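You operate a simulated robot arm through the tools that you are given. There is no shell and no other tool. Be economical: measure what you need, move in short steps, check, and stop when the job is done.

You are at the controls of a simulated robot arm. One attempt, no reset.

JOB
Wash the blue banded sleeve in the steel tub, then switch the wash off.
Fine: rest the lid on the blue mat; wait for the green lamp; leave it in the tub, lid on, water in.

It is judged by the outcome, as a careful person would: the job done as asked, and still so three seconds after it is handed in. It fails if anything else is knocked over, pushed out of place, dropped, spilled or broken. Lids that push on must go on centred and level and be pressed home; caps that screw on are set level and turned clockwise until they are tight.

ROBOT AND FRAMES
A 5-joint arm with a two-finger parallel gripper, fixed in place. Base frame: the origin is at the foot of the arm, x ahead of it, y to its left, z up; the work surface is at about z = 0. Readings come in mm, rad, newtons and seconds.
With the tool pointing down near the work surface it reaches from about 260 to 600 mm from the base axis. Its first joint turns from -1.152 to 1.152 rad. The tool tilts only in the upright plane through the base axis and itself; it spins freely about its own axis. Payload 1.57 kg.
Tool frame: the origin (TCP) lies between the finger pads and is the grasp point; the fingertips stand 30 mm ahead of it; z points along the fingers, y is the line along which they close. Largest opening 80 mm; finger width 17, thickness 12; the body of the gripper, 40 by 82 mm, starts 80 mm behind the TCP.
Orientation is told as [roll, pitch, yaw] about the base's x, y, z axes, in that order, counted from this pose: with the fingers straight down and closing along the base's y, the tool's x points along the base's -x, its y along +y and its z along -z.

CONTROLS
- The arm moves only by the tool servo_tool. Its argument "steps" is a list of rows, each a list of 3 entries, a list of its own where there are three numbers: the shift along the tool's x, y, z in mm, then the turn, a rotation vector about the tool's x, y, z in rad, then the gripper command, from -1 (shut) to 1 (fully open), values between in proportion. In form: [[[x, y, z], [rx, ry, rz], gripper], ...]. A call has 1 to 20 rows; each row shifts and turns the commanded pose from where the row before left it, along the tool's axes as they then stand. A row lasts 0.2 s, in which the tool goes at most 50 mm and 0.15 rad; a call with a longer step from one row to the next is refused whole, and so is a gripper value outside its range. Where a pose cannot be reached the arm comes as near as it can. A force on the tool above 40 N (or 10 N above the force at the start of the call, whichever is more), or a blocked arm, ends the call early, and 0.2 s more pass. The fingers move at their own pace (about 153 mm/s each) and stop on an object; they squeeze with about 29 N. The grip force told is the motor's: it shows also when the fingers shut on nothing. Time passes only in rows, and 0.2 s behind the last, so rows that do not move let the fingers close. It gives the time, the measured TCP pose, the force on the tool (base axes), the opening and the grip force at its end, in the units of the frame above (readings bear some noise), with the torque about the TCP (base axes, N m) and any sound that the robot's microphone picked up.
- Cameras (640 x 400 px; columns grow to the right, rows downward): "scene" is fixed at [50.1, 404, 528.8]; the picture's right is [-0.65, -0.76, 0.00], its down [-0.41, 0.35, -0.84] and it looks along [0.64, -0.55, -0.54] (base axes); focal length 241 px, centre (320, 200). "wrist" rides on the gripper at [72, -7, -122] in the tool frame; the picture's right is [0.09, 1.00, 0.00], its down [-0.84, 0.08, -0.54] and it looks along [-0.54, 0.05, 0.84] (tool axes); focal length 238 px, centre (320, 200).
- capture(camera): a new picture of that camera. It takes no simulated time.
- pixel_to_xyz(camera, pixels): for up to 12 pixels [column, row] of the newest picture of that camera ("zoom" is the newest enlarged one), the place [x, y, z] in the base frame of the surface seen there, good to about 2 mm. It takes no simulated time.
- enlarge(camera, box): a new picture of the part [left, top, right, bottom] of that camera's present view, enlarged. It takes no simulated time.
- hand_in(): hands the job in; it is judged then, once.

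Keep the steps short. Do not move on a guess: measure, check each grasp and each placing, and mend mistakes. In all there are 80 turns and 38 pictures (those below and enlarged ones count). Leave the gripper open and the arm clear of the work at the hand-in unless told otherwise, and finish with a single line.

The tools are called after ">>>" as a command line: name --argument value ..., lists and objects as JSON in quotes. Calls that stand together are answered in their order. servo_tool: Moves the arm, as the interface text tells. Its arguments: {"type":"object","properties":{"steps":{"type":"array"}},"required":["steps"]} The other tools are called the same way: capture (camera) takes a picture; pixel_to_xyz (camera, pixels) gives the place of the surface under pixels of a picture; enlarge (camera, box) takes an enlarged picture of a part of a camera's view; hand_in () hands the job in.

At the start:

```text
time: 0.0
eef_pos: [242.8, 227.4, 386.2]
tcp_rot: [0.0, -0.001, -0.001]
contact_force: [-0.1, 0.5, 0.1]
ft_torque: [-0.01, 0.02, -0.02]
finger_gap: 79.8
finger_force: 0.1
```

scene: 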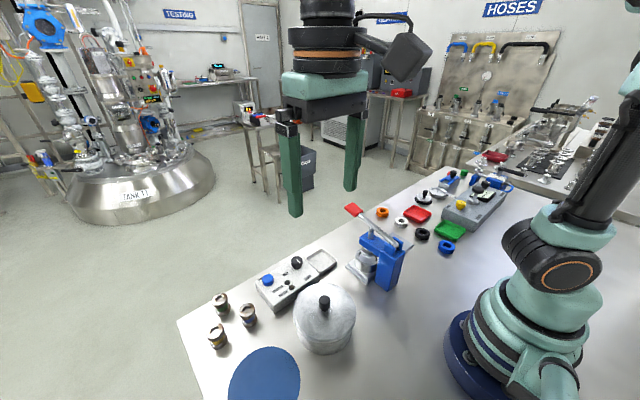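
wrist: 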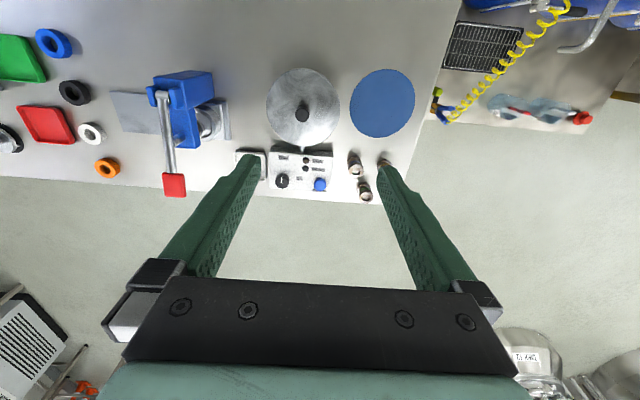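

I see a tub with a knobbed lid near (323,320), a control box near (295,280), three sleeves near (220,320) and a blue mat. I'll enlarge those areas.

>>> enlarge --camera "scene" --box '[190, 240, 370, 360]'

>>> enlarge --camera "wrist" --box '[230, 60, 430, 210]'

```text
3.33 times, centred on (280, 300) of scene
```

zoom: 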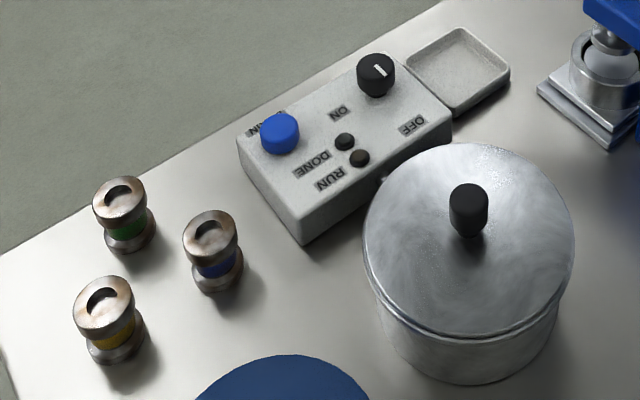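

```text
2.67 times, centred on (330, 135) of wrist
```

zoom: 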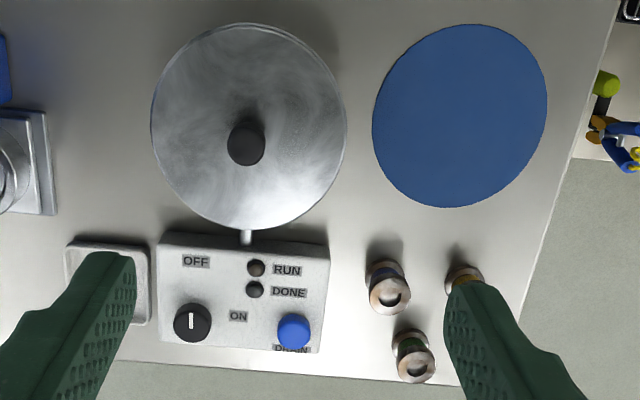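

The blue button reads DRAIN (leave it alone); the black knob turns OFF/ON; RUN and DONE are the lamps. Next I measure these places in the wrist enlargement and scene picture.

>>> pixel_to_xyz --camera "zoom" --pixels '[[246, 140], [170, 130], [330, 130], [248, 40], [248, 210], [192, 318], [192, 330], [460, 115], [388, 285], [255, 268], [240, 316], [195, 262]]'

>>> pixel_to_xyz --camera "scene" --pixels '[[324, 300], [323, 308], [323, 330], [250, 309], [247, 307], [249, 319], [220, 299], [217, 330], [265, 374], [268, 280], [296, 262], [320, 350]]'

```text
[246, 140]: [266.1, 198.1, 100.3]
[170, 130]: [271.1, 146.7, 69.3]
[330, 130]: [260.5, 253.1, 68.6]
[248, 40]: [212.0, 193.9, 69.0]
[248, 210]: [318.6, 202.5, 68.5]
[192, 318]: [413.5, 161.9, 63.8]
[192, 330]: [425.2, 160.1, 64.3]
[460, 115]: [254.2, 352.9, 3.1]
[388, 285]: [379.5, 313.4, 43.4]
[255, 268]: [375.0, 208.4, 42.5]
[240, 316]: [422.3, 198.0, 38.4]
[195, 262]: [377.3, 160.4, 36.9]
```

```text
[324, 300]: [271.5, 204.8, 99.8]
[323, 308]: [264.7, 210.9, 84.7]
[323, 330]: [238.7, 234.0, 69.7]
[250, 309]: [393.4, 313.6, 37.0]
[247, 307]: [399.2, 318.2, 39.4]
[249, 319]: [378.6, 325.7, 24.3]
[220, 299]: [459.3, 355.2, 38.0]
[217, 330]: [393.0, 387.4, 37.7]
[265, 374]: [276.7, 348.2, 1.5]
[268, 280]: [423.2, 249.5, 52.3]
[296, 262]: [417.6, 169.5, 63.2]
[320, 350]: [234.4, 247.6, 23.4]
```

The lid knob is near (268,201), top z≈100; the lid is at z≈69; the blue sleeve is near (390,316); the mat is near (254,353). I'll move above the knob to z≈220 and look again.

>>> servo_tool --steps '[[[-6.3, -6.6, 40], [0, 0, 0], 1], [[-6.3, -6.6, 40], [0, 0, 0], 1], [[-6.3, -6.6, 40], [0, 0, 0], 1], [[-6.3, -6.6, 40], [0, 0, 0], 1], [[0, 0, 0], [0, 0, 0], 1]]'

>>> capture --camera "wrist"

```text
time: 1.2
eef_pos: [269.1, 200.3, 227.2]
tcp_rot: [-0.001, -0.001, -0.002]
contact_force: [-0.3, 0.7, -0.1]
ft_torque: [-0.01, 0.0, -0.04]
finger_gap: 79.9
finger_force: 0.1
```

```text
33 pictures are left
```

wrist: 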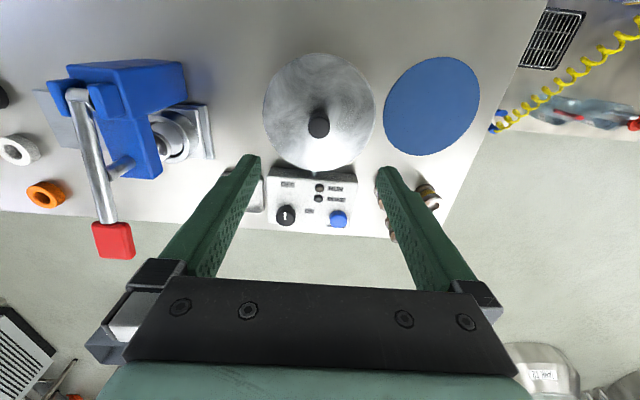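

The knob's top is at about (318,128). I measure the knob, lid rim and mat rim.

>>> pixel_to_xyz --camera "wrist" --pixels '[[318, 128], [311, 128], [326, 128], [318, 134], [265, 110], [374, 110], [318, 56], [318, 168], [386, 110], [477, 100], [437, 59], [424, 153]]'

>>> enlarge --camera "wrist" --box '[250, 40, 400, 240]'

```text
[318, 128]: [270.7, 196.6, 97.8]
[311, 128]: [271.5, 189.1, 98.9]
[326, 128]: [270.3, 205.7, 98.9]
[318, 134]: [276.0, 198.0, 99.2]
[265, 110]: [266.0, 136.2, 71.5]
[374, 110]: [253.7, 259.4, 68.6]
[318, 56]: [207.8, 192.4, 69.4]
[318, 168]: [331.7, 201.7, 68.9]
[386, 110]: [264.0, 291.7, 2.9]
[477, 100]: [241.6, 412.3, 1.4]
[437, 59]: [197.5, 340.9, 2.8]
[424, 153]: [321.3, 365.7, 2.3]
```

```text
2.00 times, centred on (325, 140) of wrist
```

zoom: 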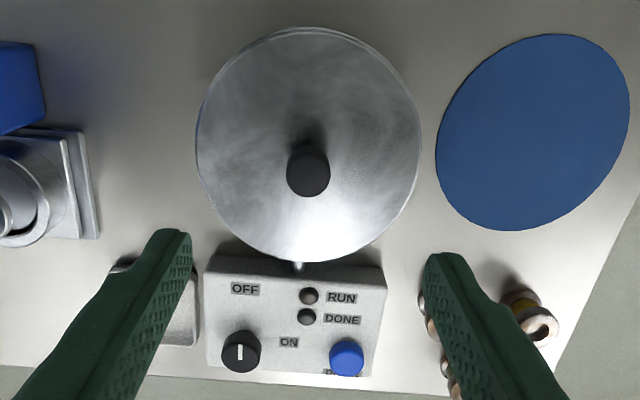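

The lid and knob centre is about (270,198), and the mat centre about (258,352). I descend open to TCP z≈106, then close on the knob.

>>> servo_tool --steps '[[[-1, -2.3, 40], [0, 0, 0], 1], [[0, 0, 40], [0, 0, 0], 1], [[0, 0, 25], [0, 0, 0], 1], [[0, 0, 15], [0, 0, 0], 1], [[0, 0, 0], [0, 0, 0], 1], [[0, 0, 0], [0, 0, 0], -1], [[0, 0, 0], [0, 0, 0], -1], [[0, 0, 0], [0, 0, 0], -1]]'

```text
time: 3.0
eef_pos: [266.5, 198.0, 107.1]
tcp_rot: [0.0, -0.001, 0.0]
contact_force: [-0.8, 0.8, 0.0]
ft_torque: [-0.06, 0.03, 0.02]
finger_gap: 22.8
finger_force: 28.7
heard: snap
```

The fingers hold the knob (gap 22.8 mm, grip 28.7 N), and a snap was heard. I'll look before lifting.

>>> capture --camera "scene"

```text
31 pictures are left
```

scene: 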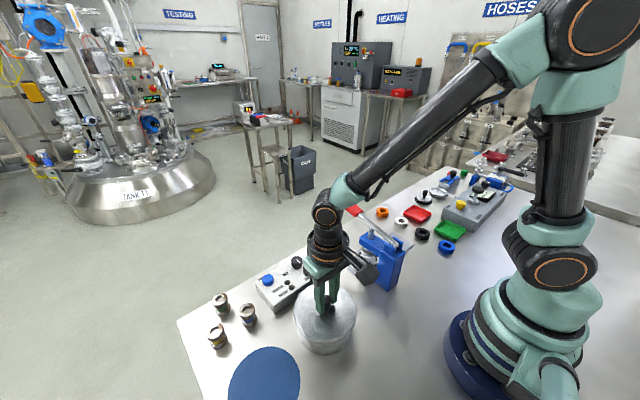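

Everything is in place. I lift slowly and straight up.

>>> servo_tool --steps '[[[0, 0, -3], [0, 0, 0], -1], [[0, 0, -5], [0, 0, 0], -1], [[0, 0, -8], [0, 0, 0], -1], [[0, 0, -15], [0, 0, 0], -1], [[0, 0, -25], [0, 0, 0], -1], [[0, 0, -25], [0, 0, 0], -1], [[0, 0, 0], [0, 0, 0], -1]]'

>>> capture --camera "scene"

```text
time: 4.6
eef_pos: [268.2, 198.4, 187.4]
tcp_rot: [0.001, -0.001, 0.001]
contact_force: [0.4, 0.3, -1.0]
ft_torque: [-0.01, -0.01, 0.01]
finger_gap: 23.2
finger_force: 28.6
```

```text
30 pictures are left
```

scene: 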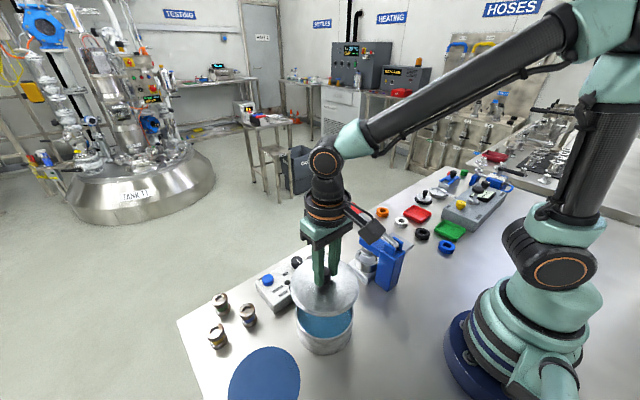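

The lid is off and the water is visible. I carry it level to above the mat at (257,352) and lower it partway.

>>> servo_tool --steps '[[[2.8, 38.4, 0], [0, 0, 0], -1], [[2.8, 38.4, 0], [0, 0, 0], -1], [[2.8, 38.4, 0], [0, 0, 0], -1], [[2.8, 38.4, 0], [0, 0, 0], -1], [[0, 0, 0], [0, 0, 0], -1], [[0, 0, 40], [0, 0, 0], -1], [[0, 0, 40], [0, 0, 0], -1], [[0, 0, 20], [0, 0, 0], -1], [[0, 0, 0], [0, 0, 0], -1]]'

>>> capture --camera "scene"

>>> capture --camera "wrist"

```text
time: 6.6
eef_pos: [256.4, 351.6, 89.2]
tcp_rot: [0.0, 0.001, 0.001]
contact_force: [-0.7, -0.6, -0.8]
ft_torque: [0.0, 0.05, -0.02]
finger_gap: 23.0
finger_force: 28.7
```

```text
29 pictures are left
```

scene: 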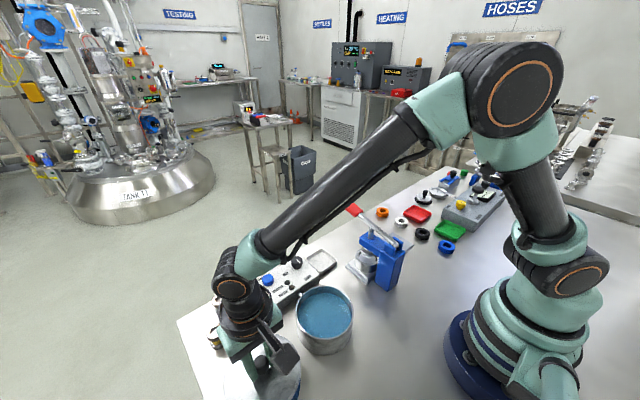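

```text
28 pictures are left
```

wrist: 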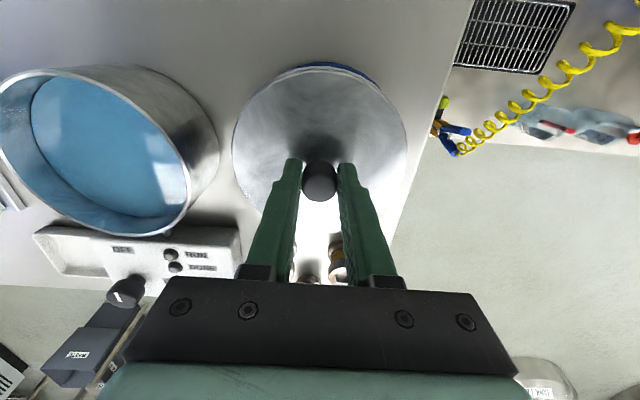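

The lid is centred over the mat. I lower it in small steps and watch the force.

>>> servo_tool --steps '[[[0, 0, 12], [0, 0, 0], -1], [[0, 0, 8], [0, 0, 0], -1], [[0, 0, 8], [0, 0, 0], -1], [[0, 0, 4], [0, 0, 0], -1], [[0, 0, 0], [0, 0, 0], -1]]'

```text
time: 7.8
eef_pos: [257.3, 353.7, 55.2]
tcp_rot: [-0.001, 0.0, -0.002]
contact_force: [-0.5, -0.5, -1.5]
ft_torque: [0.02, 0.01, 0.01]
finger_gap: 23.1
finger_force: 28.7
```

>>> servo_tool --steps '[[[0, 0, 3], [0, 0, 0], -1], [[0, 0, 2], [0, 0, 0], -1], [[0, 0, 0], [0, 0, 0], -1]]'

>>> enlarge --camera "scene" --box '[200, 280, 360, 400]'

```text
time: 8.6
eef_pos: [258.1, 353.0, 52.8]
tcp_rot: [0.0, 0.0, 0.001]
contact_force: [-4.6, -4.0, 11.2]
ft_torque: [0.15, 0.2, 0.03]
finger_gap: 22.8
finger_force: 28.5
```

```text
3.33 times, centred on (280, 340) of scene
```

zoom: 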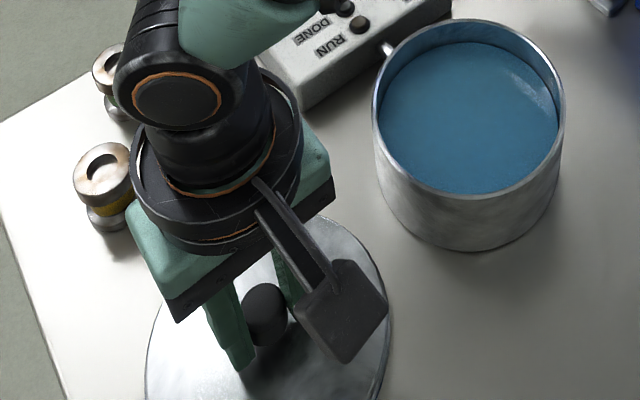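

The force rose to 11 N at z≈52.8, so the lid rests on the mat. I release, rise straight up to z≈170 and look.

>>> servo_tool --steps '[[[0, 0, -1.5], [0, 0, 0], -1], [[0, 0, 0], [0, 0, 0], 0.2], [[0, 0, 0], [0, 0, 0], 0.4], [[0, 0, -10], [0, 0, 0], 0.4], [[0, 0, -40], [0, 0, 0], 0.4], [[0, 0, -45], [0, 0, 0], 0.4], [[0, 0, -45], [0, 0, 0], 0.4], [[0, 0, 0], [0, 0, 0], 0.4]]'

>>> capture --camera "wrist"

```text
time: 10.4
eef_pos: [258.9, 353.2, 191.7]
tcp_rot: [0.0, 0.0, 0.001]
contact_force: [0.9, -0.3, 0.3]
ft_torque: [0.02, 0.0, 0.03]
finger_gap: 56.0
finger_force: 0.2
```

```text
26 pictures are left
```

wrist: 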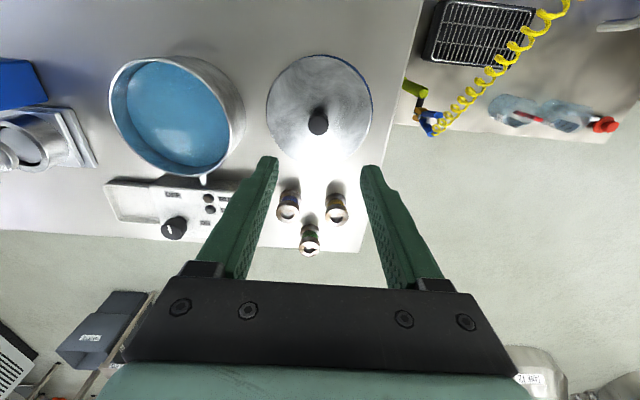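

The lid sits on the mat, nicely covering it. Now the sleeves: I enlarge around (313,215) and measure.

>>> enlarge --camera "wrist" --box '[265, 165, 361, 265]'

>>> pixel_to_xyz --camera "wrist" --pixels '[[279, 212], [299, 213], [289, 204], [289, 221], [336, 209], [309, 241], [134, 110], [240, 110], [165, 57], [170, 172], [173, 110], [317, 120]]'

```text
4.00 times, centred on (313, 215) of wrist
```

zoom: 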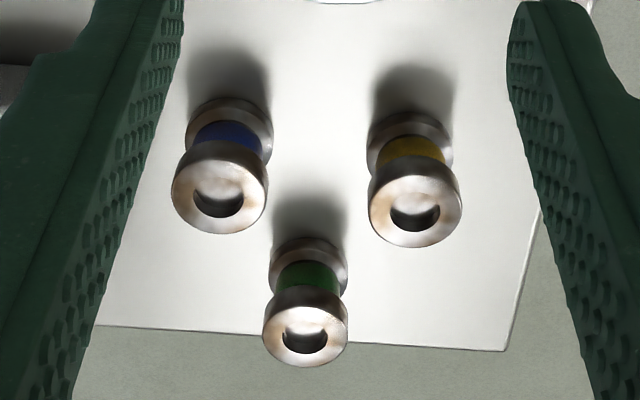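

```text
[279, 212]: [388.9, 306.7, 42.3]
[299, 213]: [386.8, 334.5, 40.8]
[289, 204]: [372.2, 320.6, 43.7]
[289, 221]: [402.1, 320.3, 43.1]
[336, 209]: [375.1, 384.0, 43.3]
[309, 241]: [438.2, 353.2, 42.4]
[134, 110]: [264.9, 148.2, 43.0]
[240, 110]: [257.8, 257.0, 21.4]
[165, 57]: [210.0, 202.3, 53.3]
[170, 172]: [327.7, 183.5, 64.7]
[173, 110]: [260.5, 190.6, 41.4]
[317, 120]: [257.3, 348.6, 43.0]
```

The blue sleeve's top is centred at about (387.5,320.5), z=43, Ø≈29. I go above it at z≈90 with a 50 mm opening and check.

>>> servo_tool --steps '[[[-43, -11, 0], [0, 0, 0], 0.3], [[-43, -11, 0], [0, 0, 0], 0.3], [[-42.6, -10.7, 0], [0, 0, 0], 0.3], [[0, 0, 30], [0, 0, 0], 0.3], [[0, 0, 40], [0, 0, 0], 0.3], [[0, 0, 32], [0, 0, 0], 0.3], [[0, 0, 0], [0, 0, 0], 0.3]]'

>>> enlarge --camera "wrist" --box '[220, 100, 440, 300]'

>>> pixel_to_xyz --camera "zoom" --pixels '[[320, 200]]'

```text
time: 12.0
eef_pos: [388.8, 318.6, 92.1]
tcp_rot: [-0.002, 0.001, -0.001]
contact_force: [0.8, 0.6, -0.3]
ft_torque: [-0.03, 0.01, 0.0]
finger_gap: 52.0
finger_force: 0.1
```

```text
2.00 times, centred on (330, 200) of wrist
```

zoom: 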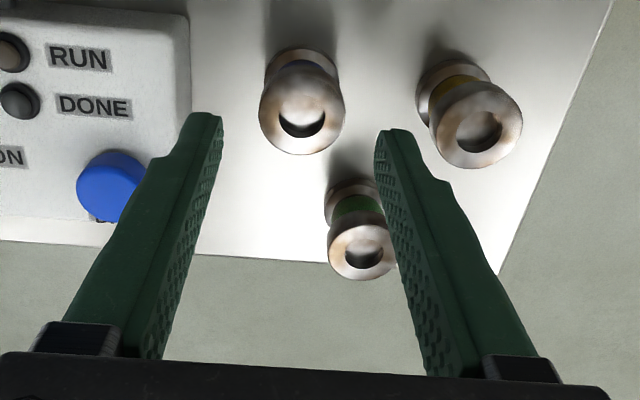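

```text
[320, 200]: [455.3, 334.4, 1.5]
```

The blue sleeve's top is at (302,112) in the zoom. I measure its edges.

>>> pixel_to_xyz --camera "zoom" --pixels '[[263, 110], [341, 108], [302, 78], [302, 148], [426, 120], [390, 170], [210, 120], [180, 100]]'

```text
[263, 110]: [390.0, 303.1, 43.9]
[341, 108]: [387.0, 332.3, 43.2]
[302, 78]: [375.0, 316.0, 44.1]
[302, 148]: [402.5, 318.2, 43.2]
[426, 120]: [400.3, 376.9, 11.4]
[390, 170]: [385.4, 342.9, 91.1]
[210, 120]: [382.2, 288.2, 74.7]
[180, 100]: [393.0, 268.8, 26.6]
```

The TCP is centred on it, clear of the box (y≤269). I descend to z≈39 and close gently.

>>> servo_tool --steps '[[[0, 0, 25], [0, 0, 0], 0.3], [[0, 0, 20], [0, 0, 0], 0.3], [[0, 0, 8], [0, 0, 0], 0.3], [[0, 0, 0], [0, 0, 0], 0.3], [[0, 0, 0], [0, 0, 0], -1], [[0, 0, 0], [0, 0, 0], -1], [[0, 0, 0], [0, 0, 0], -1]]'

```text
time: 13.6
eef_pos: [386.0, 317.7, 39.5]
tcp_rot: [-0.001, 0.0, -0.001]
contact_force: [0.3, 0.3, -0.1]
ft_torque: [0.0, -0.03, 0.0]
finger_gap: 33.1
finger_force: 28.5
```

It is held at 33.1 mm. I lift it to z≈150 and take a look.

>>> servo_tool --steps '[[[0, 0, -5], [0, 0, 0], -1], [[0, 0, -25], [0, 0, 0], -1], [[0, 0, -40], [0, 0, 0], -1], [[0, 0, -45], [0, 0, 0], -1], [[0, 0, 0], [0, 0, 0], -1]]'

>>> capture --camera "wrist"

>>> enlarge --camera "scene" --box '[190, 210, 370, 360]'

```text
time: 14.8
eef_pos: [385.9, 318.3, 152.3]
tcp_rot: [0.001, 0.0, 0.0]
contact_force: [0.1, 0.0, -1.7]
ft_torque: [0.0, 0.04, -0.04]
finger_gap: 33.1
finger_force: 28.9
```

```text
23 pictures are left
```

wrist: 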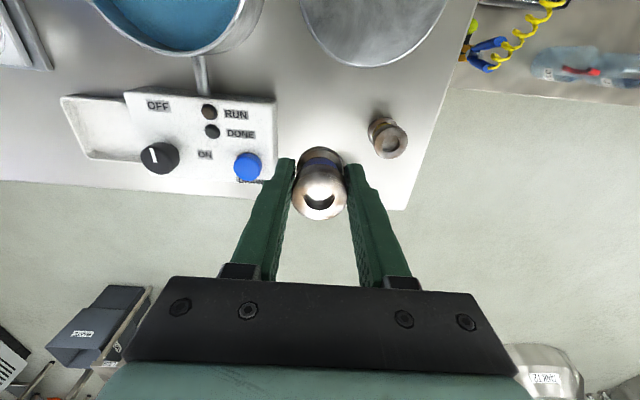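

```text
2.67 times, centred on (280, 285) of scene
```

zoom: 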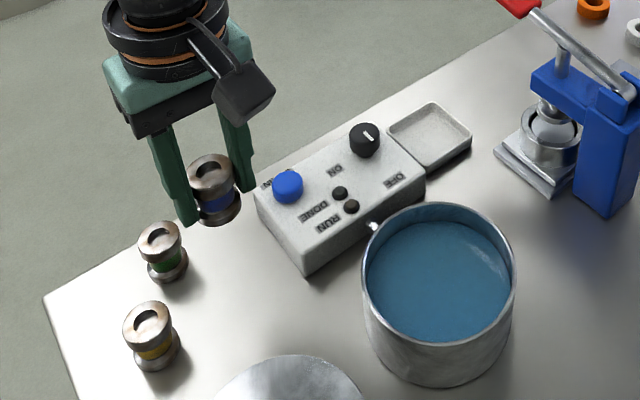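

The blue sleeve is held and hangs upright. I measure the tub rim in the zoom for its centre.

>>> pixel_to_xyz --camera "zoom" --pixels '[[363, 272], [515, 270], [437, 204], [437, 346], [395, 220], [490, 325], [437, 275], [440, 320], [440, 218]]'

>>> pixel_to_xyz --camera "wrist" --pixels '[[158, 158], [152, 148], [158, 165], [150, 158], [168, 156], [207, 154], [158, 105], [321, 190], [321, 160], [158, 140], [160, 175], [248, 165]]'

```text
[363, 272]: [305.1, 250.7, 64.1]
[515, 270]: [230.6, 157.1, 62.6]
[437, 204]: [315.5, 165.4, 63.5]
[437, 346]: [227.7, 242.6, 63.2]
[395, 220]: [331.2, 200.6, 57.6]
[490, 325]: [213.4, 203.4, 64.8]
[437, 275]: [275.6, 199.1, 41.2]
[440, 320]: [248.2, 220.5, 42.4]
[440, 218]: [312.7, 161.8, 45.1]
```

```text
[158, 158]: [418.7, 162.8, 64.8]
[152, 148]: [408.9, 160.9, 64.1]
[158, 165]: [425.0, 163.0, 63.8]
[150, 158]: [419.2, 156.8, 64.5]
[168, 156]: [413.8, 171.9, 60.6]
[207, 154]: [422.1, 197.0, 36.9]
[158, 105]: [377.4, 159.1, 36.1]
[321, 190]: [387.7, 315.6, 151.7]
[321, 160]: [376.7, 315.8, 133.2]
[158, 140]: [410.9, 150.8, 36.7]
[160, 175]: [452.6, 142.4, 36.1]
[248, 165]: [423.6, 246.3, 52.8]
```

The tub centre is about (270,200), inner radius ≈57, water near z 42. I carry the sleeve above it and descend to z≈85 (sleeve bottom ≈45).

>>> servo_tool --steps '[[[23.2, -23.7, 0], [0, 0, 0], -1], [[23.2, -23.7, 0], [0, 0, 0], -1], [[23.2, -23.7, 0], [0, 0, 0], -1], [[23.2, -23.7, 0], [0, 0, 0], -1], [[23.1, -23.5, 0], [0, 0, 0], -1], [[0, 0, 0], [0, 0, 0], -1], [[0, 0, 30], [0, 0, 0], -1], [[0, 0, 30], [0, 0, 0], -1], [[0, 0, 7], [0, 0, 0], -1], [[0, 0, 0], [0, 0, 0], -1]]'

>>> capture --camera "wrist"

```text
time: 17.0
eef_pos: [270.5, 202.7, 85.6]
tcp_rot: [-0.001, 0.001, -0.001]
contact_force: [0.0, -0.6, -0.7]
ft_torque: [0.01, 0.01, 0.01]
finger_gap: 33.0
finger_force: 28.8
```

```text
21 pictures are left
```

wrist: 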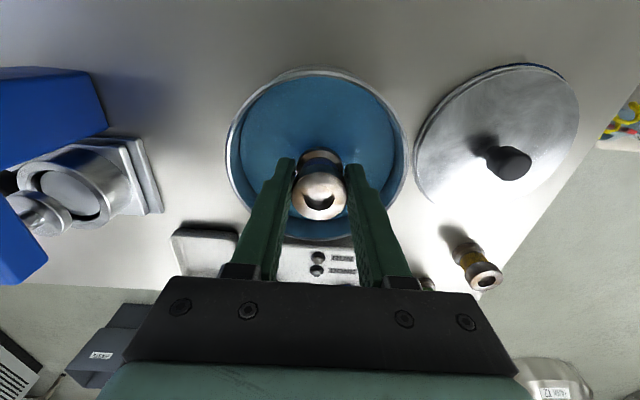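

It is centred in the tub. I lower it slowly toward the floor.

>>> servo_tool --steps '[[[0, 0, 8], [0, 0, 0], -1], [[0, 0, 8], [0, 0, 0], -1], [[0, 0, 8], [0, 0, 0], -1], [[0, 0, 6], [0, 0, 0], -1], [[0, 0, 5], [0, 0, 0], -1], [[0, 0, 3], [0, 0, 0], -1], [[0, 0, 0], [0, 0, 0], -1]]'

```text
time: 18.6
eef_pos: [269.9, 201.1, 46.1]
tcp_rot: [0.001, 0.001, -0.001]
contact_force: [0.2, -1.5, -0.6]
ft_torque: [-0.01, 0.02, 0.02]
finger_gap: 33.1
finger_force: 28.9
```

>>> servo_tool --steps '[[[0, 0, 2], [0, 0, 0], -1], [[0, 0, 1.5], [0, 0, 0], -1], [[0, 0, 0], [0, 0, 0], -1]]'

```text
time: 19.5
eef_pos: [269.1, 201.9, 44.3]
tcp_rot: [0.0, 0.0, -0.001]
contact_force: [-1.3, -2.4, 5.4]
ft_torque: [-0.01, -0.01, -0.02]
finger_gap: 33.2
finger_force: 29.1
stopped in row 3: the force on the tool passed its limit at 42 N (the readings are from after the stop); the commanded pose is now the measured one
```

It touches the floor at z≈44. I open slightly and rise straight up out of the tub.

>>> servo_tool --steps '[[[0, 0, 0], [0, 0, 0], -0.05], [[0, 0, 0], [0, 0, 0], 0.2], [[0, 0, 0], [0, 0, 0], 0.2], [[0, 0, -10], [0, 0, 0], 0.2], [[0, 0, -30], [0, 0, 0], 0.2], [[0, 0, -45], [0, 0, 0], 0.2], [[0, 0, -45], [0, 0, 0], 0.2], [[0, 0, 0], [0, 0, 0], 0.2]]'

>>> capture --camera "wrist"

```text
time: 21.3
eef_pos: [269.2, 200.6, 172.9]
tcp_rot: [0.0, 0.0, -0.003]
contact_force: [0.4, -1.0, 0.9]
ft_torque: [0.02, 0.01, -0.02]
finger_gap: 47.9
finger_force: 0.0
```

```text
20 pictures are left
```

wrist: 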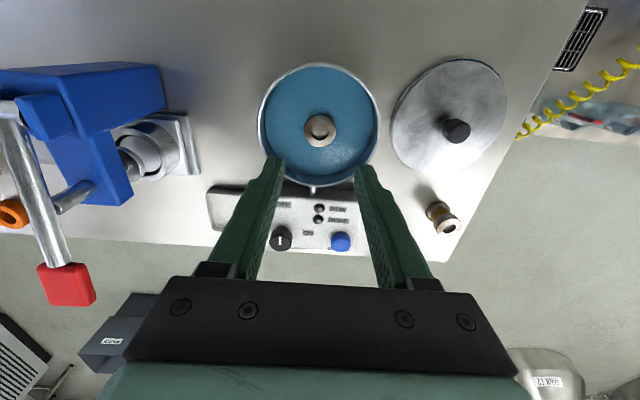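

The sleeve stands upright in the tub. Now the lid: I measure its knob, plus the tub rim, to place it accurately.

>>> pixel_to_xyz --camera "wrist" --pixels '[[459, 131], [448, 128], [469, 131], [458, 138], [319, 128], [259, 115], [381, 115], [318, 65], [396, 120], [506, 100]]'

```text
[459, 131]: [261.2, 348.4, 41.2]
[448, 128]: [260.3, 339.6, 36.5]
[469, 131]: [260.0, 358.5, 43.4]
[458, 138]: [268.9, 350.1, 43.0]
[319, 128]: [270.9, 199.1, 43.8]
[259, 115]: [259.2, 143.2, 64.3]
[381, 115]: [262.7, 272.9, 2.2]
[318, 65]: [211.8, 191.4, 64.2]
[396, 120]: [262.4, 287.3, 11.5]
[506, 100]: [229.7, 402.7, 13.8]
```

The lid's knob is still where I left it. I go above it, descend to z≈53 and grip it.

>>> servo_tool --steps '[[[2.9, 37.8, 0], [0, 0, 0], 0.4], [[2.9, 37.8, 0], [0, 0, 0], 0.4], [[2.9, 37.8, 0], [0, 0, 0], 0.4], [[2.8, 37.9, 0], [0, 0, 0], 0.4], [[0, 0, 0], [0, 0, 0], 0.4], [[0, 0, 40], [0, 0, 0], 0.4], [[0, 0, 40], [0, 0, 0], 0.4], [[0, 0, 30], [0, 0, 0], 0.4], [[0, 0, 10], [0, 0, 0], 0.4], [[0, 0, 0], [0, 0, 0], 0.4]]'

```text
time: 23.5
eef_pos: [257.1, 350.5, 53.6]
tcp_rot: [0.001, -0.001, -0.001]
contact_force: [-0.2, 0.4, -0.6]
ft_torque: [0.0, -0.03, 0.01]
finger_gap: 56.1
finger_force: 0.1
```

I close on the knob and lift.

>>> servo_tool --steps '[[[0, 0, 0], [0, 0, 0], 0], [[0, 0, 0], [0, 0, 0], -1], [[0, 0, 0], [0, 0, 0], -1], [[0, 0, 0], [0, 0, 0], -1], [[0, 0, -5], [0, 0, 0], -1], [[0, 0, -25], [0, 0, 0], -1], [[0, 0, -45], [0, 0, 0], -1], [[0, 0, -45], [0, 0, 0], -1], [[0, 0, 0], [0, 0, 0], -1]]'

>>> capture --camera "wrist"

```text
time: 25.5
eef_pos: [257.5, 352.5, 176.5]
tcp_rot: [0.001, -0.001, -0.002]
contact_force: [-0.8, -0.8, -1.0]
ft_torque: [0.0, 0.01, -0.04]
finger_gap: 23.0
finger_force: 29.2
```

```text
19 pictures are left
```

wrist: 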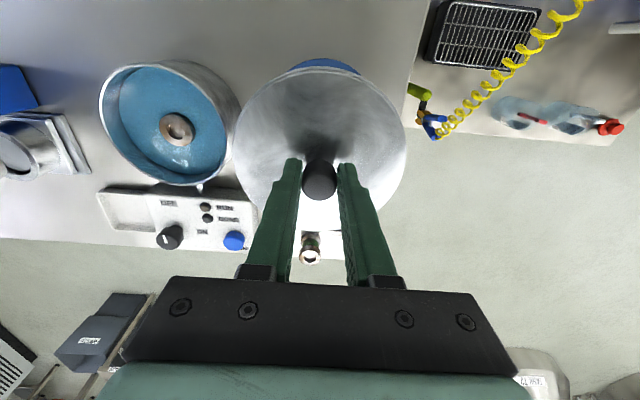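

The lid is held level. I carry it back over the tub, descend to z≈128 and check the alignment.

>>> servo_tool --steps '[[[-2.8, -38.4, 0], [0, 0, 0], -1], [[-2.8, -38.4, 0], [0, 0, 0], -1], [[-2.8, -38.4, 0], [0, 0, 0], -1], [[-2.8, -38.4, 0], [0, 0, 0], -1], [[0, 0, 0], [0, 0, 0], -1], [[0, 0, 30], [0, 0, 0], -1], [[0, 0, 18], [0, 0, 0], -1], [[0, 0, 0], [0, 0, 0], -1], [[0, 0, 0], [0, 0, 0], -1]]'

>>> enlarge --camera "scene" --box '[260, 250, 380, 370]'

>>> capture --camera "wrist"

```text
time: 27.5
eef_pos: [267.4, 201.3, 126.0]
tcp_rot: [0.0, 0.001, -0.002]
contact_force: [0.6, -0.5, -1.5]
ft_torque: [0.02, 0.03, 0.04]
finger_gap: 22.9
finger_force: 29.1
```

```text
3.33 times, centred on (320, 310) of scene
```

zoom: 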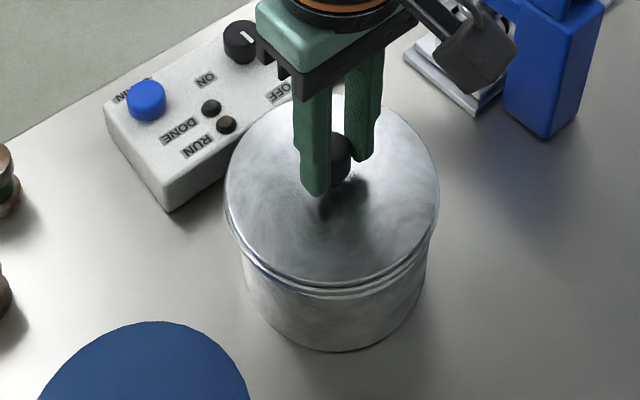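

```text
17 pictures are left
```

wrist: 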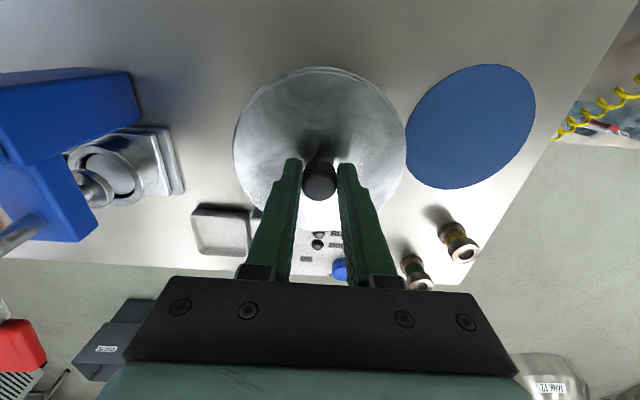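

The lid is just above the rim. I measure the lid edges against the tub.

>>> pixel_to_xyz --camera "wrist" --pixels '[[237, 130], [404, 130], [237, 140], [404, 140], [237, 120], [404, 120], [320, 72], [290, 76], [350, 76], [270, 84], [372, 84], [319, 190]]'

```text
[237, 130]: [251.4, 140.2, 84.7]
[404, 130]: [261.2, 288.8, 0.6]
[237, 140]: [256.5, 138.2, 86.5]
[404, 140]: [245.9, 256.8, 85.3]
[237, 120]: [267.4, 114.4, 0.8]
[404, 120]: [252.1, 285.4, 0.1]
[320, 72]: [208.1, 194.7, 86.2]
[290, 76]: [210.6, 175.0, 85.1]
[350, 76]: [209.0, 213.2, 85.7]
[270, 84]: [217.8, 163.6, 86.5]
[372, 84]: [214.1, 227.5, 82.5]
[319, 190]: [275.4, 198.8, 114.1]
```

The lid centre fits (270,199). I take two further readings to average the pose noise (the original seat read ≈(267.4,198.2)).

>>> servo_tool --steps '[[[0, 0, 0], [0, 0, 0], -1]]'

>>> servo_tool --steps '[[[0, 0, 0], [0, 0, 0], -1]]'

>>> servo_tool --steps '[[[0, 0, 0], [0, 0, 0], -1]]'

>>> pixel_to_xyz --camera "scene" --pixels '[[320, 310]]'

```text
time: 27.9
eef_pos: [267.9, 201.1, 127.2]
tcp_rot: [0.0, 0.001, -0.002]
contact_force: [-0.6, 0.5, -0.4]
ft_torque: [0.01, -0.01, -0.02]
finger_gap: 22.9
finger_force: 28.9
```

```text
time: 28.3
eef_pos: [268.3, 201.8, 127.9]
tcp_rot: [-0.001, -0.001, -0.002]
contact_force: [-0.4, -0.6, -1.1]
ft_torque: [0.03, -0.02, 0.02]
finger_gap: 23.1
finger_force: 29.0
```

```text
time: 28.7
eef_pos: [266.9, 201.0, 126.6]
tcp_rot: [0.0, -0.001, -0.002]
contact_force: [1.2, 0.7, -1.4]
ft_torque: [0.03, 0.01, 0.0]
finger_gap: 22.7
finger_force: 29.1
```

```text
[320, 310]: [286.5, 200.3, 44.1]
```

Comparing the pictures, the tub centre corresponds to TCP y≈200, so I shift 1.2 mm in −y. Then I lower gently until contact.

>>> servo_tool --steps '[[[0, -1.2, 0], [0, 0, 0], -1], [[0, 0, 5], [0, 0, 0], -1], [[0, 0, 5], [0, 0, 0], -1], [[0, 0, 3], [0, 0, 0], -1], [[0, 0, 2], [0, 0, 0], -1], [[0, 0, 2], [0, 0, 0], -1], [[0, 0, 0], [0, 0, 0], -1]]'

```text
time: 30.1
eef_pos: [271.0, 197.6, 113.3]
tcp_rot: [0.002, -0.001, -0.006]
contact_force: [0.0, -1.2, 4.3]
ft_torque: [-0.09, 0.02, 0.0]
finger_gap: 22.7
finger_force: 29.0
stopped in row 6: the force on the tool passed its limit at 41 N (the readings are from after the stop); the commanded pose is now the measured one
```

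It met resistance at z≈113, about 6 mm above the original seat. I look at it closely.

>>> enlarge --camera "scene" --box '[270, 260, 370, 360]'

>>> servo_tool --steps '[[[0, 0, 0], [0, 0, 0], -1]]'

```text
4.00 times, centred on (320, 310) of scene
```

zoom: 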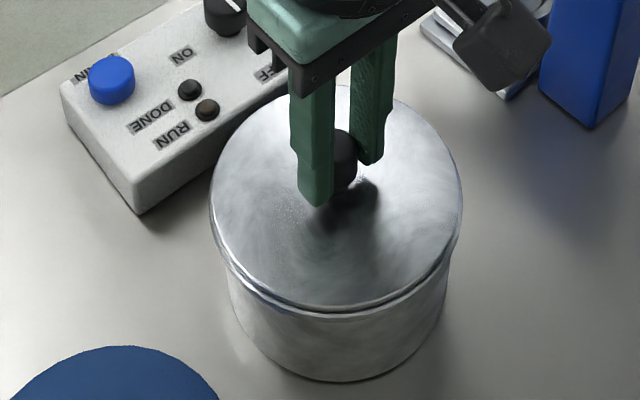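

```text
time: 30.5
eef_pos: [270.3, 198.1, 111.7]
tcp_rot: [0.001, -0.003, -0.004]
contact_force: [-1.8, 0.7, 7.5]
ft_torque: [0.09, 0.01, 0.02]
finger_gap: 22.9
finger_force: 29.1
```

The lid appears centred on the rim but not fully down; it slid itself to (270.5,198). I press down in small steps.

>>> servo_tool --steps '[[[0, 0, 1], [0, 0, 0], -1], [[0, 0, 1], [0, 0, 0], -1], [[0, 0, 1], [0, 0, 0], -1]]'

```text
time: 31.2
eef_pos: [269.9, 198.8, 110.5]
tcp_rot: [0.003, -0.004, -0.008]
contact_force: [-1.1, -0.4, 4.3]
ft_torque: [0.08, -0.02, -0.05]
finger_gap: 23.0
finger_force: 28.4
stopped in row 3: the force on the tool passed its limit at 40 N (the readings are from after the stop); the commanded pose is now the measured one
```

I check whether the lid moved down and whether it's level, by measuring its surface.

>>> capture --camera "wrist"

>>> pixel_to_xyz --camera "wrist" --pixels '[[250, 130], [390, 130], [320, 80], [280, 90], [360, 90], [260, 160], [380, 160], [245, 140], [395, 140], [320, 120]]'

>>> pixel_to_xyz --camera "zoom" --pixels '[[230, 200], [440, 200], [340, 280], [400, 120], [280, 280], [400, 270], [340, 312], [340, 320], [340, 95]]'

```text
15 pictures are left
```

wrist: 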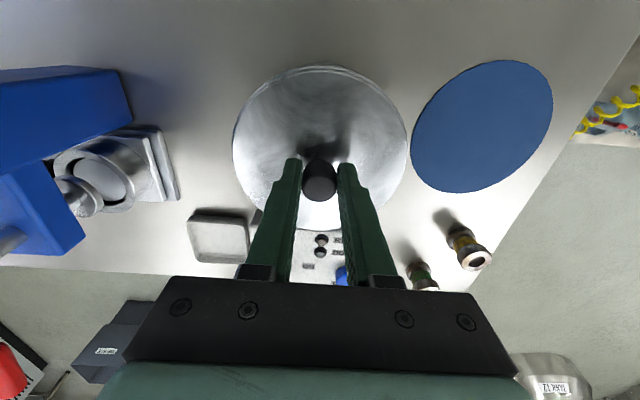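

```text
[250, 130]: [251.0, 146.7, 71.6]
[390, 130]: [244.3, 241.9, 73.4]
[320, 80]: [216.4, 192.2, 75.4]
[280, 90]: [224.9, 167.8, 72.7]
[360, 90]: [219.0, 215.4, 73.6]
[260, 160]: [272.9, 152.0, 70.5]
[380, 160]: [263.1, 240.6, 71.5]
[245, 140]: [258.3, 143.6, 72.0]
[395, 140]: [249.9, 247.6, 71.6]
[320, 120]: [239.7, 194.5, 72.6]
```

```text
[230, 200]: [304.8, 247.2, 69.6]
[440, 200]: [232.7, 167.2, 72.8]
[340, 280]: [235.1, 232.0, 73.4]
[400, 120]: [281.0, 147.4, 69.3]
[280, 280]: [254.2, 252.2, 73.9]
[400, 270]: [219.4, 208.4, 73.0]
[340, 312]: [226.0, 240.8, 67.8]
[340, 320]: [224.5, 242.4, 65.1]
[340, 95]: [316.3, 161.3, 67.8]
```

The lid is tilted: near side z≈74–75, far side ≈69. I lift it clear, re-measure, and realign to the original seat readings (267.4,198.3).

>>> servo_tool --steps '[[[0, 0, -3], [0, 0, 0], -1], [[0, 0, -6], [0, 0, 0], -1], [[0, 0, -8], [0, 0, 0], -1], [[0, 0, 0], [0, 0, 0], -1], [[0, 0, 0], [0, 0, 0], -1]]'

>>> servo_tool --steps '[[[0, 0, 0], [0, 0, 0], -1]]'

>>> servo_tool --steps '[[[0, 0, 0], [0, 0, 0], -1]]'

>>> capture --camera "wrist"

>>> pixel_to_xyz --camera "wrist" --pixels '[[250, 130], [390, 130], [320, 80], [280, 90], [360, 90], [260, 160], [380, 160], [245, 140], [395, 140], [320, 120], [270, 190], [375, 190]]'

```text
time: 32.4
eef_pos: [268.8, 198.2, 127.4]
tcp_rot: [0.002, -0.003, -0.005]
contact_force: [-0.6, -0.1, -1.4]
ft_torque: [-0.01, 0.02, -0.05]
finger_gap: 22.9
finger_force: 28.4
```

```text
time: 32.8
eef_pos: [269.3, 197.5, 128.1]
tcp_rot: [0.002, -0.004, -0.006]
contact_force: [-0.2, 0.8, -0.6]
ft_torque: [0.01, 0.01, -0.03]
finger_gap: 22.7
finger_force: 29.0
```

```text
time: 33.2
eef_pos: [268.0, 199.3, 127.3]
tcp_rot: [0.001, -0.003, -0.006]
contact_force: [0.1, -0.7, -2.2]
ft_torque: [-0.01, 0.0, 0.01]
finger_gap: 23.0
finger_force: 29.2
```

```text
14 pictures are left
```

wrist: 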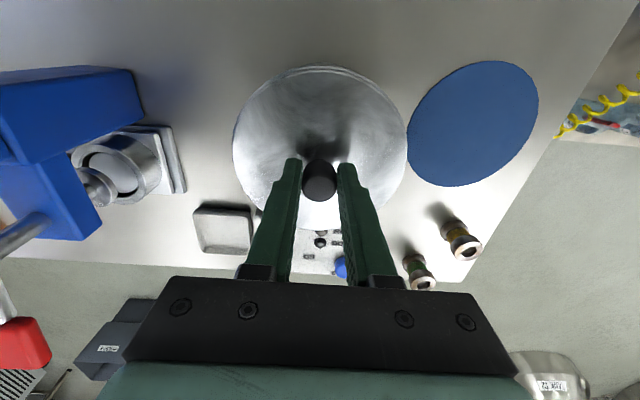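

```text
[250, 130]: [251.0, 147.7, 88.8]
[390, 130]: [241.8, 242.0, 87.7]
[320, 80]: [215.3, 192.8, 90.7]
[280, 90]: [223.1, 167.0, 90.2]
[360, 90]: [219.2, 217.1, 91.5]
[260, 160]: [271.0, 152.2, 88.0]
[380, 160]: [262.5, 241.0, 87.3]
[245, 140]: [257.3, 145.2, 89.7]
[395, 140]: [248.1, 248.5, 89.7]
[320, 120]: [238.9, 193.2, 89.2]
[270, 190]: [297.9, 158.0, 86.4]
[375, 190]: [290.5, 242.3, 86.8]
```

The lid has tilted about 0.055 rad in the grip. I'll re-level it: lay it flat on the mat again, release and look at its shape from the side.

>>> servo_tool --steps '[[[0, 0, -40], [0.0015, 0.0035, -0.0055], -1], [[2.8, 38.4, 0], [0, 0, 0], -1], [[2.8, 38.4, 0], [0, 0, 0], -1], [[2.8, 38.4, 0], [0, 0, 0], -1], [[2.8, 38.4, 0], [0, 0, 0], -1], [[0, 0, 0], [0, 0, 0], -1], [[0, 0, 0], [0, 0, 0], -1]]'

>>> enlarge --camera "scene" --box '[180, 260, 380, 400]'

```text
time: 34.8
eef_pos: [259.1, 350.5, 165.2]
tcp_rot: [0.0, 0.0, 0.003]
contact_force: [0.3, 0.7, -1.3]
ft_torque: [0.01, 0.0, -0.01]
finger_gap: 23.1
finger_force: 29.2
```

```text
2.86 times, centred on (280, 330) of scene
```

zoom: 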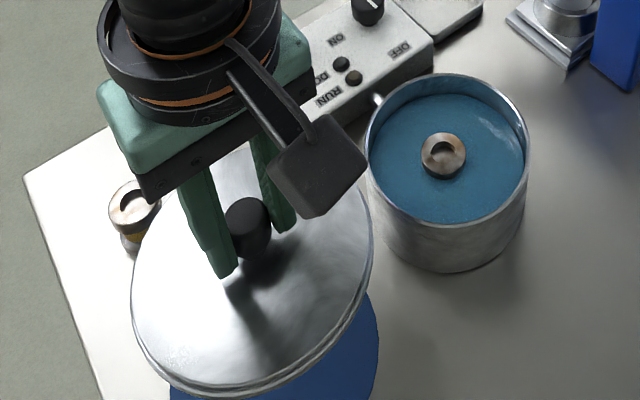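

I measure the tub rim again here, for centre and radius.

>>> pixel_to_xyz --camera "zoom" --pixels '[[368, 150], [528, 150], [450, 75], [410, 85], [500, 93], [374, 185], [521, 190], [447, 232], [400, 216], [495, 217], [445, 158], [523, 120]]'

```text
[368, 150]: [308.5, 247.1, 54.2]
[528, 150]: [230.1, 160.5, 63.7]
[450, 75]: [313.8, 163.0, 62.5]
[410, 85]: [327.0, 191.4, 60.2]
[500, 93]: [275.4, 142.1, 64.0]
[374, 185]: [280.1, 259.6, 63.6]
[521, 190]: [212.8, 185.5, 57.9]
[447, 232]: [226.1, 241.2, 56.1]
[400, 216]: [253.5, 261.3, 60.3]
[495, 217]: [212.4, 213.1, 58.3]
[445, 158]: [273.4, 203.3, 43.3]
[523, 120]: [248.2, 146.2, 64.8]
```

The tub seems centred a bit further to −x than where I pressed. First I lay the lid flat on the mat again.

>>> servo_tool --steps '[[[0, 0, 40], [0, 0, 0], -1], [[0, 0, 40], [0, 0, 0], -1], [[0, 0, 20], [0, 0, 0], -1], [[0, 0, 6], [0, 0, 0], -1], [[0, 0, 2], [0, 0, 0], -1], [[0, 0, 2], [0, 0, 0], -1], [[0, 0, 1], [0, 0, 0], -1], [[0, 0, 0], [0, 0, 0], -1]]'

```text
time: 36.6
eef_pos: [258.1, 352.2, 57.7]
tcp_rot: [0.001, 0.001, 0.001]
contact_force: [-0.8, 0.0, -1.6]
ft_torque: [0.01, 0.02, 0.02]
finger_gap: 22.7
finger_force: 28.9
```

>>> servo_tool --steps '[[[0, 0, 2], [0, 0, 0], -1], [[0, 0, 1], [0, 0, 0], -1], [[0, 0, 1], [0, 0, 0], -1], [[0, 0, 1], [0, 0, 0], -1], [[0, 0, 0], [0, 0, 0], -1]]'

```text
time: 37.8
eef_pos: [259.0, 352.3, 52.6]
tcp_rot: [0.002, -0.003, 0.002]
contact_force: [-4.8, 1.3, 13.8]
ft_torque: [0.41, -0.56, 0.02]
finger_gap: 23.3
finger_force: 28.5
```

It touches the mat at its far edge. I release so that it settles flat, and rise to z≈122 for a comparison view.

>>> servo_tool --steps '[[[0, 0, 1], [0, 0, 0], -1], [[0, 0, 0], [0, 0, 0], -0.2], [[0, 0, 0], [0, 0, 0], 0.2], [[0, 0, 0], [0, 0, 0], 0.4], [[0, 0, -10], [0, 0, 0], 0.4], [[0, 0, -30], [0, 0, 0], 0.4], [[0, 0, -31], [0, 0, 0], 0.4], [[0, 0, 0], [0, 0, 0], 0.4], [[0, 0, 0], [0, 0, 0], 0.4]]'

>>> enlarge --camera "wrist" --box '[220, 40, 420, 240]'

>>> pixel_to_xyz --camera "zoom" --pixels '[[320, 60], [320, 100], [230, 150], [410, 150], [320, 240], [260, 220], [390, 220], [230, 200], [410, 200]]'

```text
time: 39.8
eef_pos: [258.4, 352.4, 122.1]
tcp_rot: [-0.001, 0.0, 0.002]
contact_force: [0.5, -0.4, -0.2]
ft_torque: [0.01, 0.0, 0.02]
finger_gap: 55.9
finger_force: 0.2
```

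```text
2.00 times, centred on (320, 140) of wrist
```

zoom: 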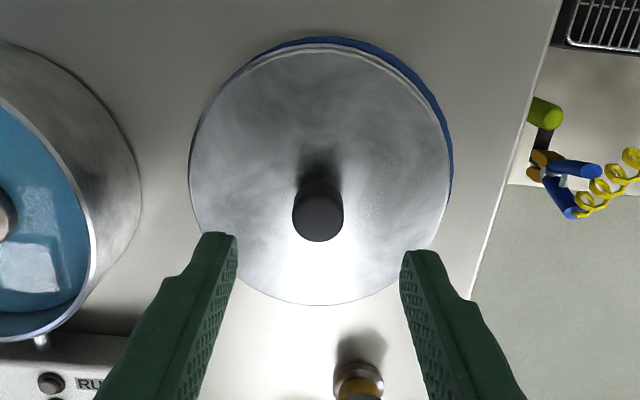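

```text
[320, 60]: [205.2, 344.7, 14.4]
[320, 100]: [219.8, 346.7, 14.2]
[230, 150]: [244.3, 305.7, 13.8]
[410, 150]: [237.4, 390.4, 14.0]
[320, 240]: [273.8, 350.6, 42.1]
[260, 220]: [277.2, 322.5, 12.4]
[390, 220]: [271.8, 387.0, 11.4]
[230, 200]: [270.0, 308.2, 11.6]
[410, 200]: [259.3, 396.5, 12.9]
```

The lid lies flat. For a true comparison I hover over the tub at the same relative height (z≈173) and take the same enlarged view.

>>> servo_tool --steps '[[[0, 0, -26], [0, 0, 0], 0.4], [[0, 0, -25], [0, 0, 0], 0.4], [[-2.3, -38.1, 0], [0, 0, 0], 0.4], [[-2.3, -38.1, 0], [0, 0, 0], 0.4], [[-2.3, -38.1, 0], [0, 0, 0], 0.4], [[-2.3, -38.1, 0], [0, 0, 0], 0.4], [[0, 0, 0], [0, 0, 0], 0.4], [[0, 0, 0], [0, 0, 0], 0.4]]'

>>> enlarge --camera "wrist" --box '[220, 40, 420, 240]'

>>> servo_tool --steps '[[[0, 0, 0], [0, 0, 0], 0.4]]'

>>> servo_tool --steps '[[[0, 0, 0], [0, 0, 0], 0.4]]'

```text
time: 41.6
eef_pos: [270.2, 197.7, 171.4]
tcp_rot: [-0.001, 0.001, 0.001]
contact_force: [-0.8, -0.2, 0.4]
ft_torque: [-0.01, 0.05, 0.04]
finger_gap: 56.2
finger_force: 0.0
```

```text
2.00 times, centred on (320, 140) of wrist
```

zoom: 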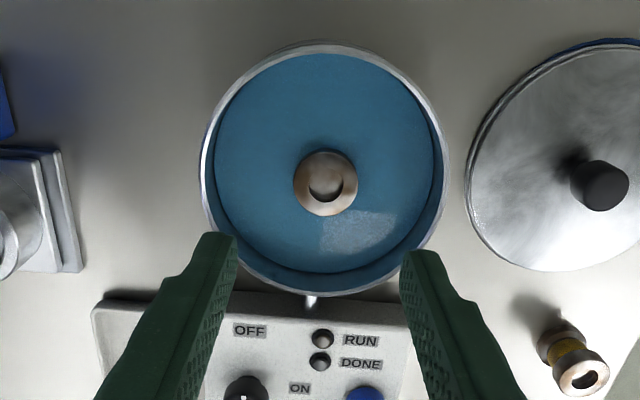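

```text
time: 42.0
eef_pos: [268.9, 198.8, 169.8]
tcp_rot: [-0.001, 0.0, 0.001]
contact_force: [0.0, -0.1, -1.1]
ft_torque: [0.0, 0.02, 0.03]
finger_gap: 56.0
finger_force: 0.1
```

```text
time: 42.4
eef_pos: [269.7, 197.7, 170.4]
tcp_rot: [-0.002, 0.0, 0.002]
contact_force: [-0.1, -0.4, 0.3]
ft_torque: [0.02, -0.02, -0.03]
finger_gap: 55.8
finger_force: 0.0
```

The lid needs to shift by exactly (+6.8,−151.0) mm from where it lies: I'll use commanded relative moves (more exact than the noisy readings). I return to the lid, centring better on its knob, and grip it.

>>> servo_tool --steps '[[[1.9, 38.1, 0], [0, 0, 0], 0.4], [[1.9, 38.1, 0], [0, 0, 0], 0.4], [[1.9, 38.1, 0], [0, 0, 0], 0.4], [[2.0, 38.1, 0], [0, 0, 0], 0.4], [[0, 0, 40], [0, 0, 0], 0.4], [[0, 0, 40], [0, 0, 0], 0.4], [[0, 0, 30], [0, 0, 0], 0.4], [[0, 0, 11], [0, 0, 0], 0.4], [[0, 0, 0], [0, 0, 0], 0.4]]'

>>> servo_tool --steps '[[[0, 0, 0], [0, 0, 0], 0], [[0, 0, 0], [0, 0, 0], -0.3], [[0, 0, 0], [0, 0, 0], -1], [[0, 0, 0], [0, 0, 0], -1], [[0, 0, -3], [0, 0, 0], -1], [[0, 0, -27], [0, 0, 0], -1], [[0, 0, -45], [0, 0, 0], -1], [[0, 0, -25], [0, 0, 0], -1], [[0, 0, 0], [0, 0, 0], -1]]'

```text
time: 44.4
eef_pos: [256.7, 352.1, 50.7]
tcp_rot: [0.001, 0.0, 0.002]
contact_force: [0.1, 0.3, 0.3]
ft_torque: [-0.02, -0.03, 0.01]
finger_gap: 56.0
finger_force: 0.0
```

```text
time: 46.4
eef_pos: [256.9, 352.5, 149.7]
tcp_rot: [0.0, -0.001, -0.001]
contact_force: [-0.3, 0.6, -0.7]
ft_torque: [-0.01, 0.02, -0.01]
finger_gap: 23.1
finger_force: 29.1
```

By the readings, the commanded move strayed a few mm: I hold the knob about 3.5 mm off its axis. I set the lid back down, release, and re-grip it centred.

>>> servo_tool --steps '[[[0, 0, 45], [0, 0, 0], -1], [[0, 0, 40], [0, 0, 0], -1], [[0, 0, 10], [0, 0, 0], -1], [[0, 0, 3], [0, 0, 0], -1], [[0, 0, 1.5], [0, 0, 0], -1], [[0, 0, 0], [0, 0, 0], -1]]'

>>> servo_tool --steps '[[[0, 0, 0], [0, 0, 0], -0.2], [[0, 0, 0], [0, 0, 0], 0.4], [[0, 0, 0], [0, 0, 0], 0.4], [[-3.5, 0, 0], [0, 0, 0], 0.4], [[0, 0, 0], [0, 0, 0], 0.4]]'

>>> servo_tool --steps '[[[0, 0, 0], [0, 0, 0], 0.4]]'

>>> enlarge --camera "wrist" --box '[220, 40, 420, 240]'

```text
time: 47.8
eef_pos: [259.9, 352.5, 51.8]
tcp_rot: [0.002, -0.001, 0.002]
contact_force: [-0.4, -0.6, -2.5]
ft_torque: [0.0, 0.02, -0.02]
finger_gap: 23.1
finger_force: 29.4
```

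```text
time: 49.0
eef_pos: [262.8, 352.1, 52.6]
tcp_rot: [-0.001, 0.001, 0.001]
contact_force: [0.5, -0.3, -0.4]
ft_torque: [0.01, -0.04, -0.02]
finger_gap: 55.9
finger_force: 0.1
```

```text
time: 49.4
eef_pos: [263.1, 352.2, 53.0]
tcp_rot: [-0.001, -0.001, 0.001]
contact_force: [0.0, 0.0, -0.2]
ft_torque: [-0.02, -0.01, 0.01]
finger_gap: 55.9
finger_force: 0.0
```

```text
2.00 times, centred on (320, 140) of wrist
```

zoom: 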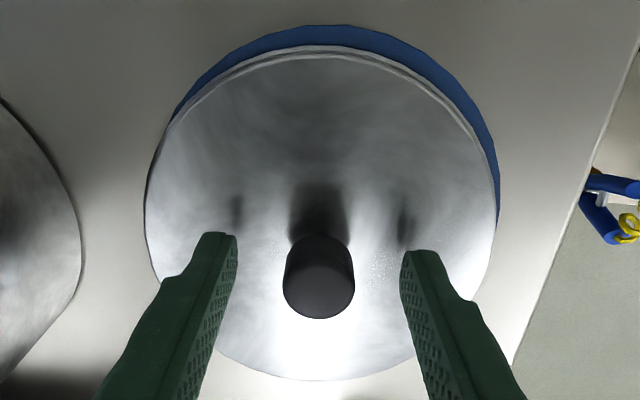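

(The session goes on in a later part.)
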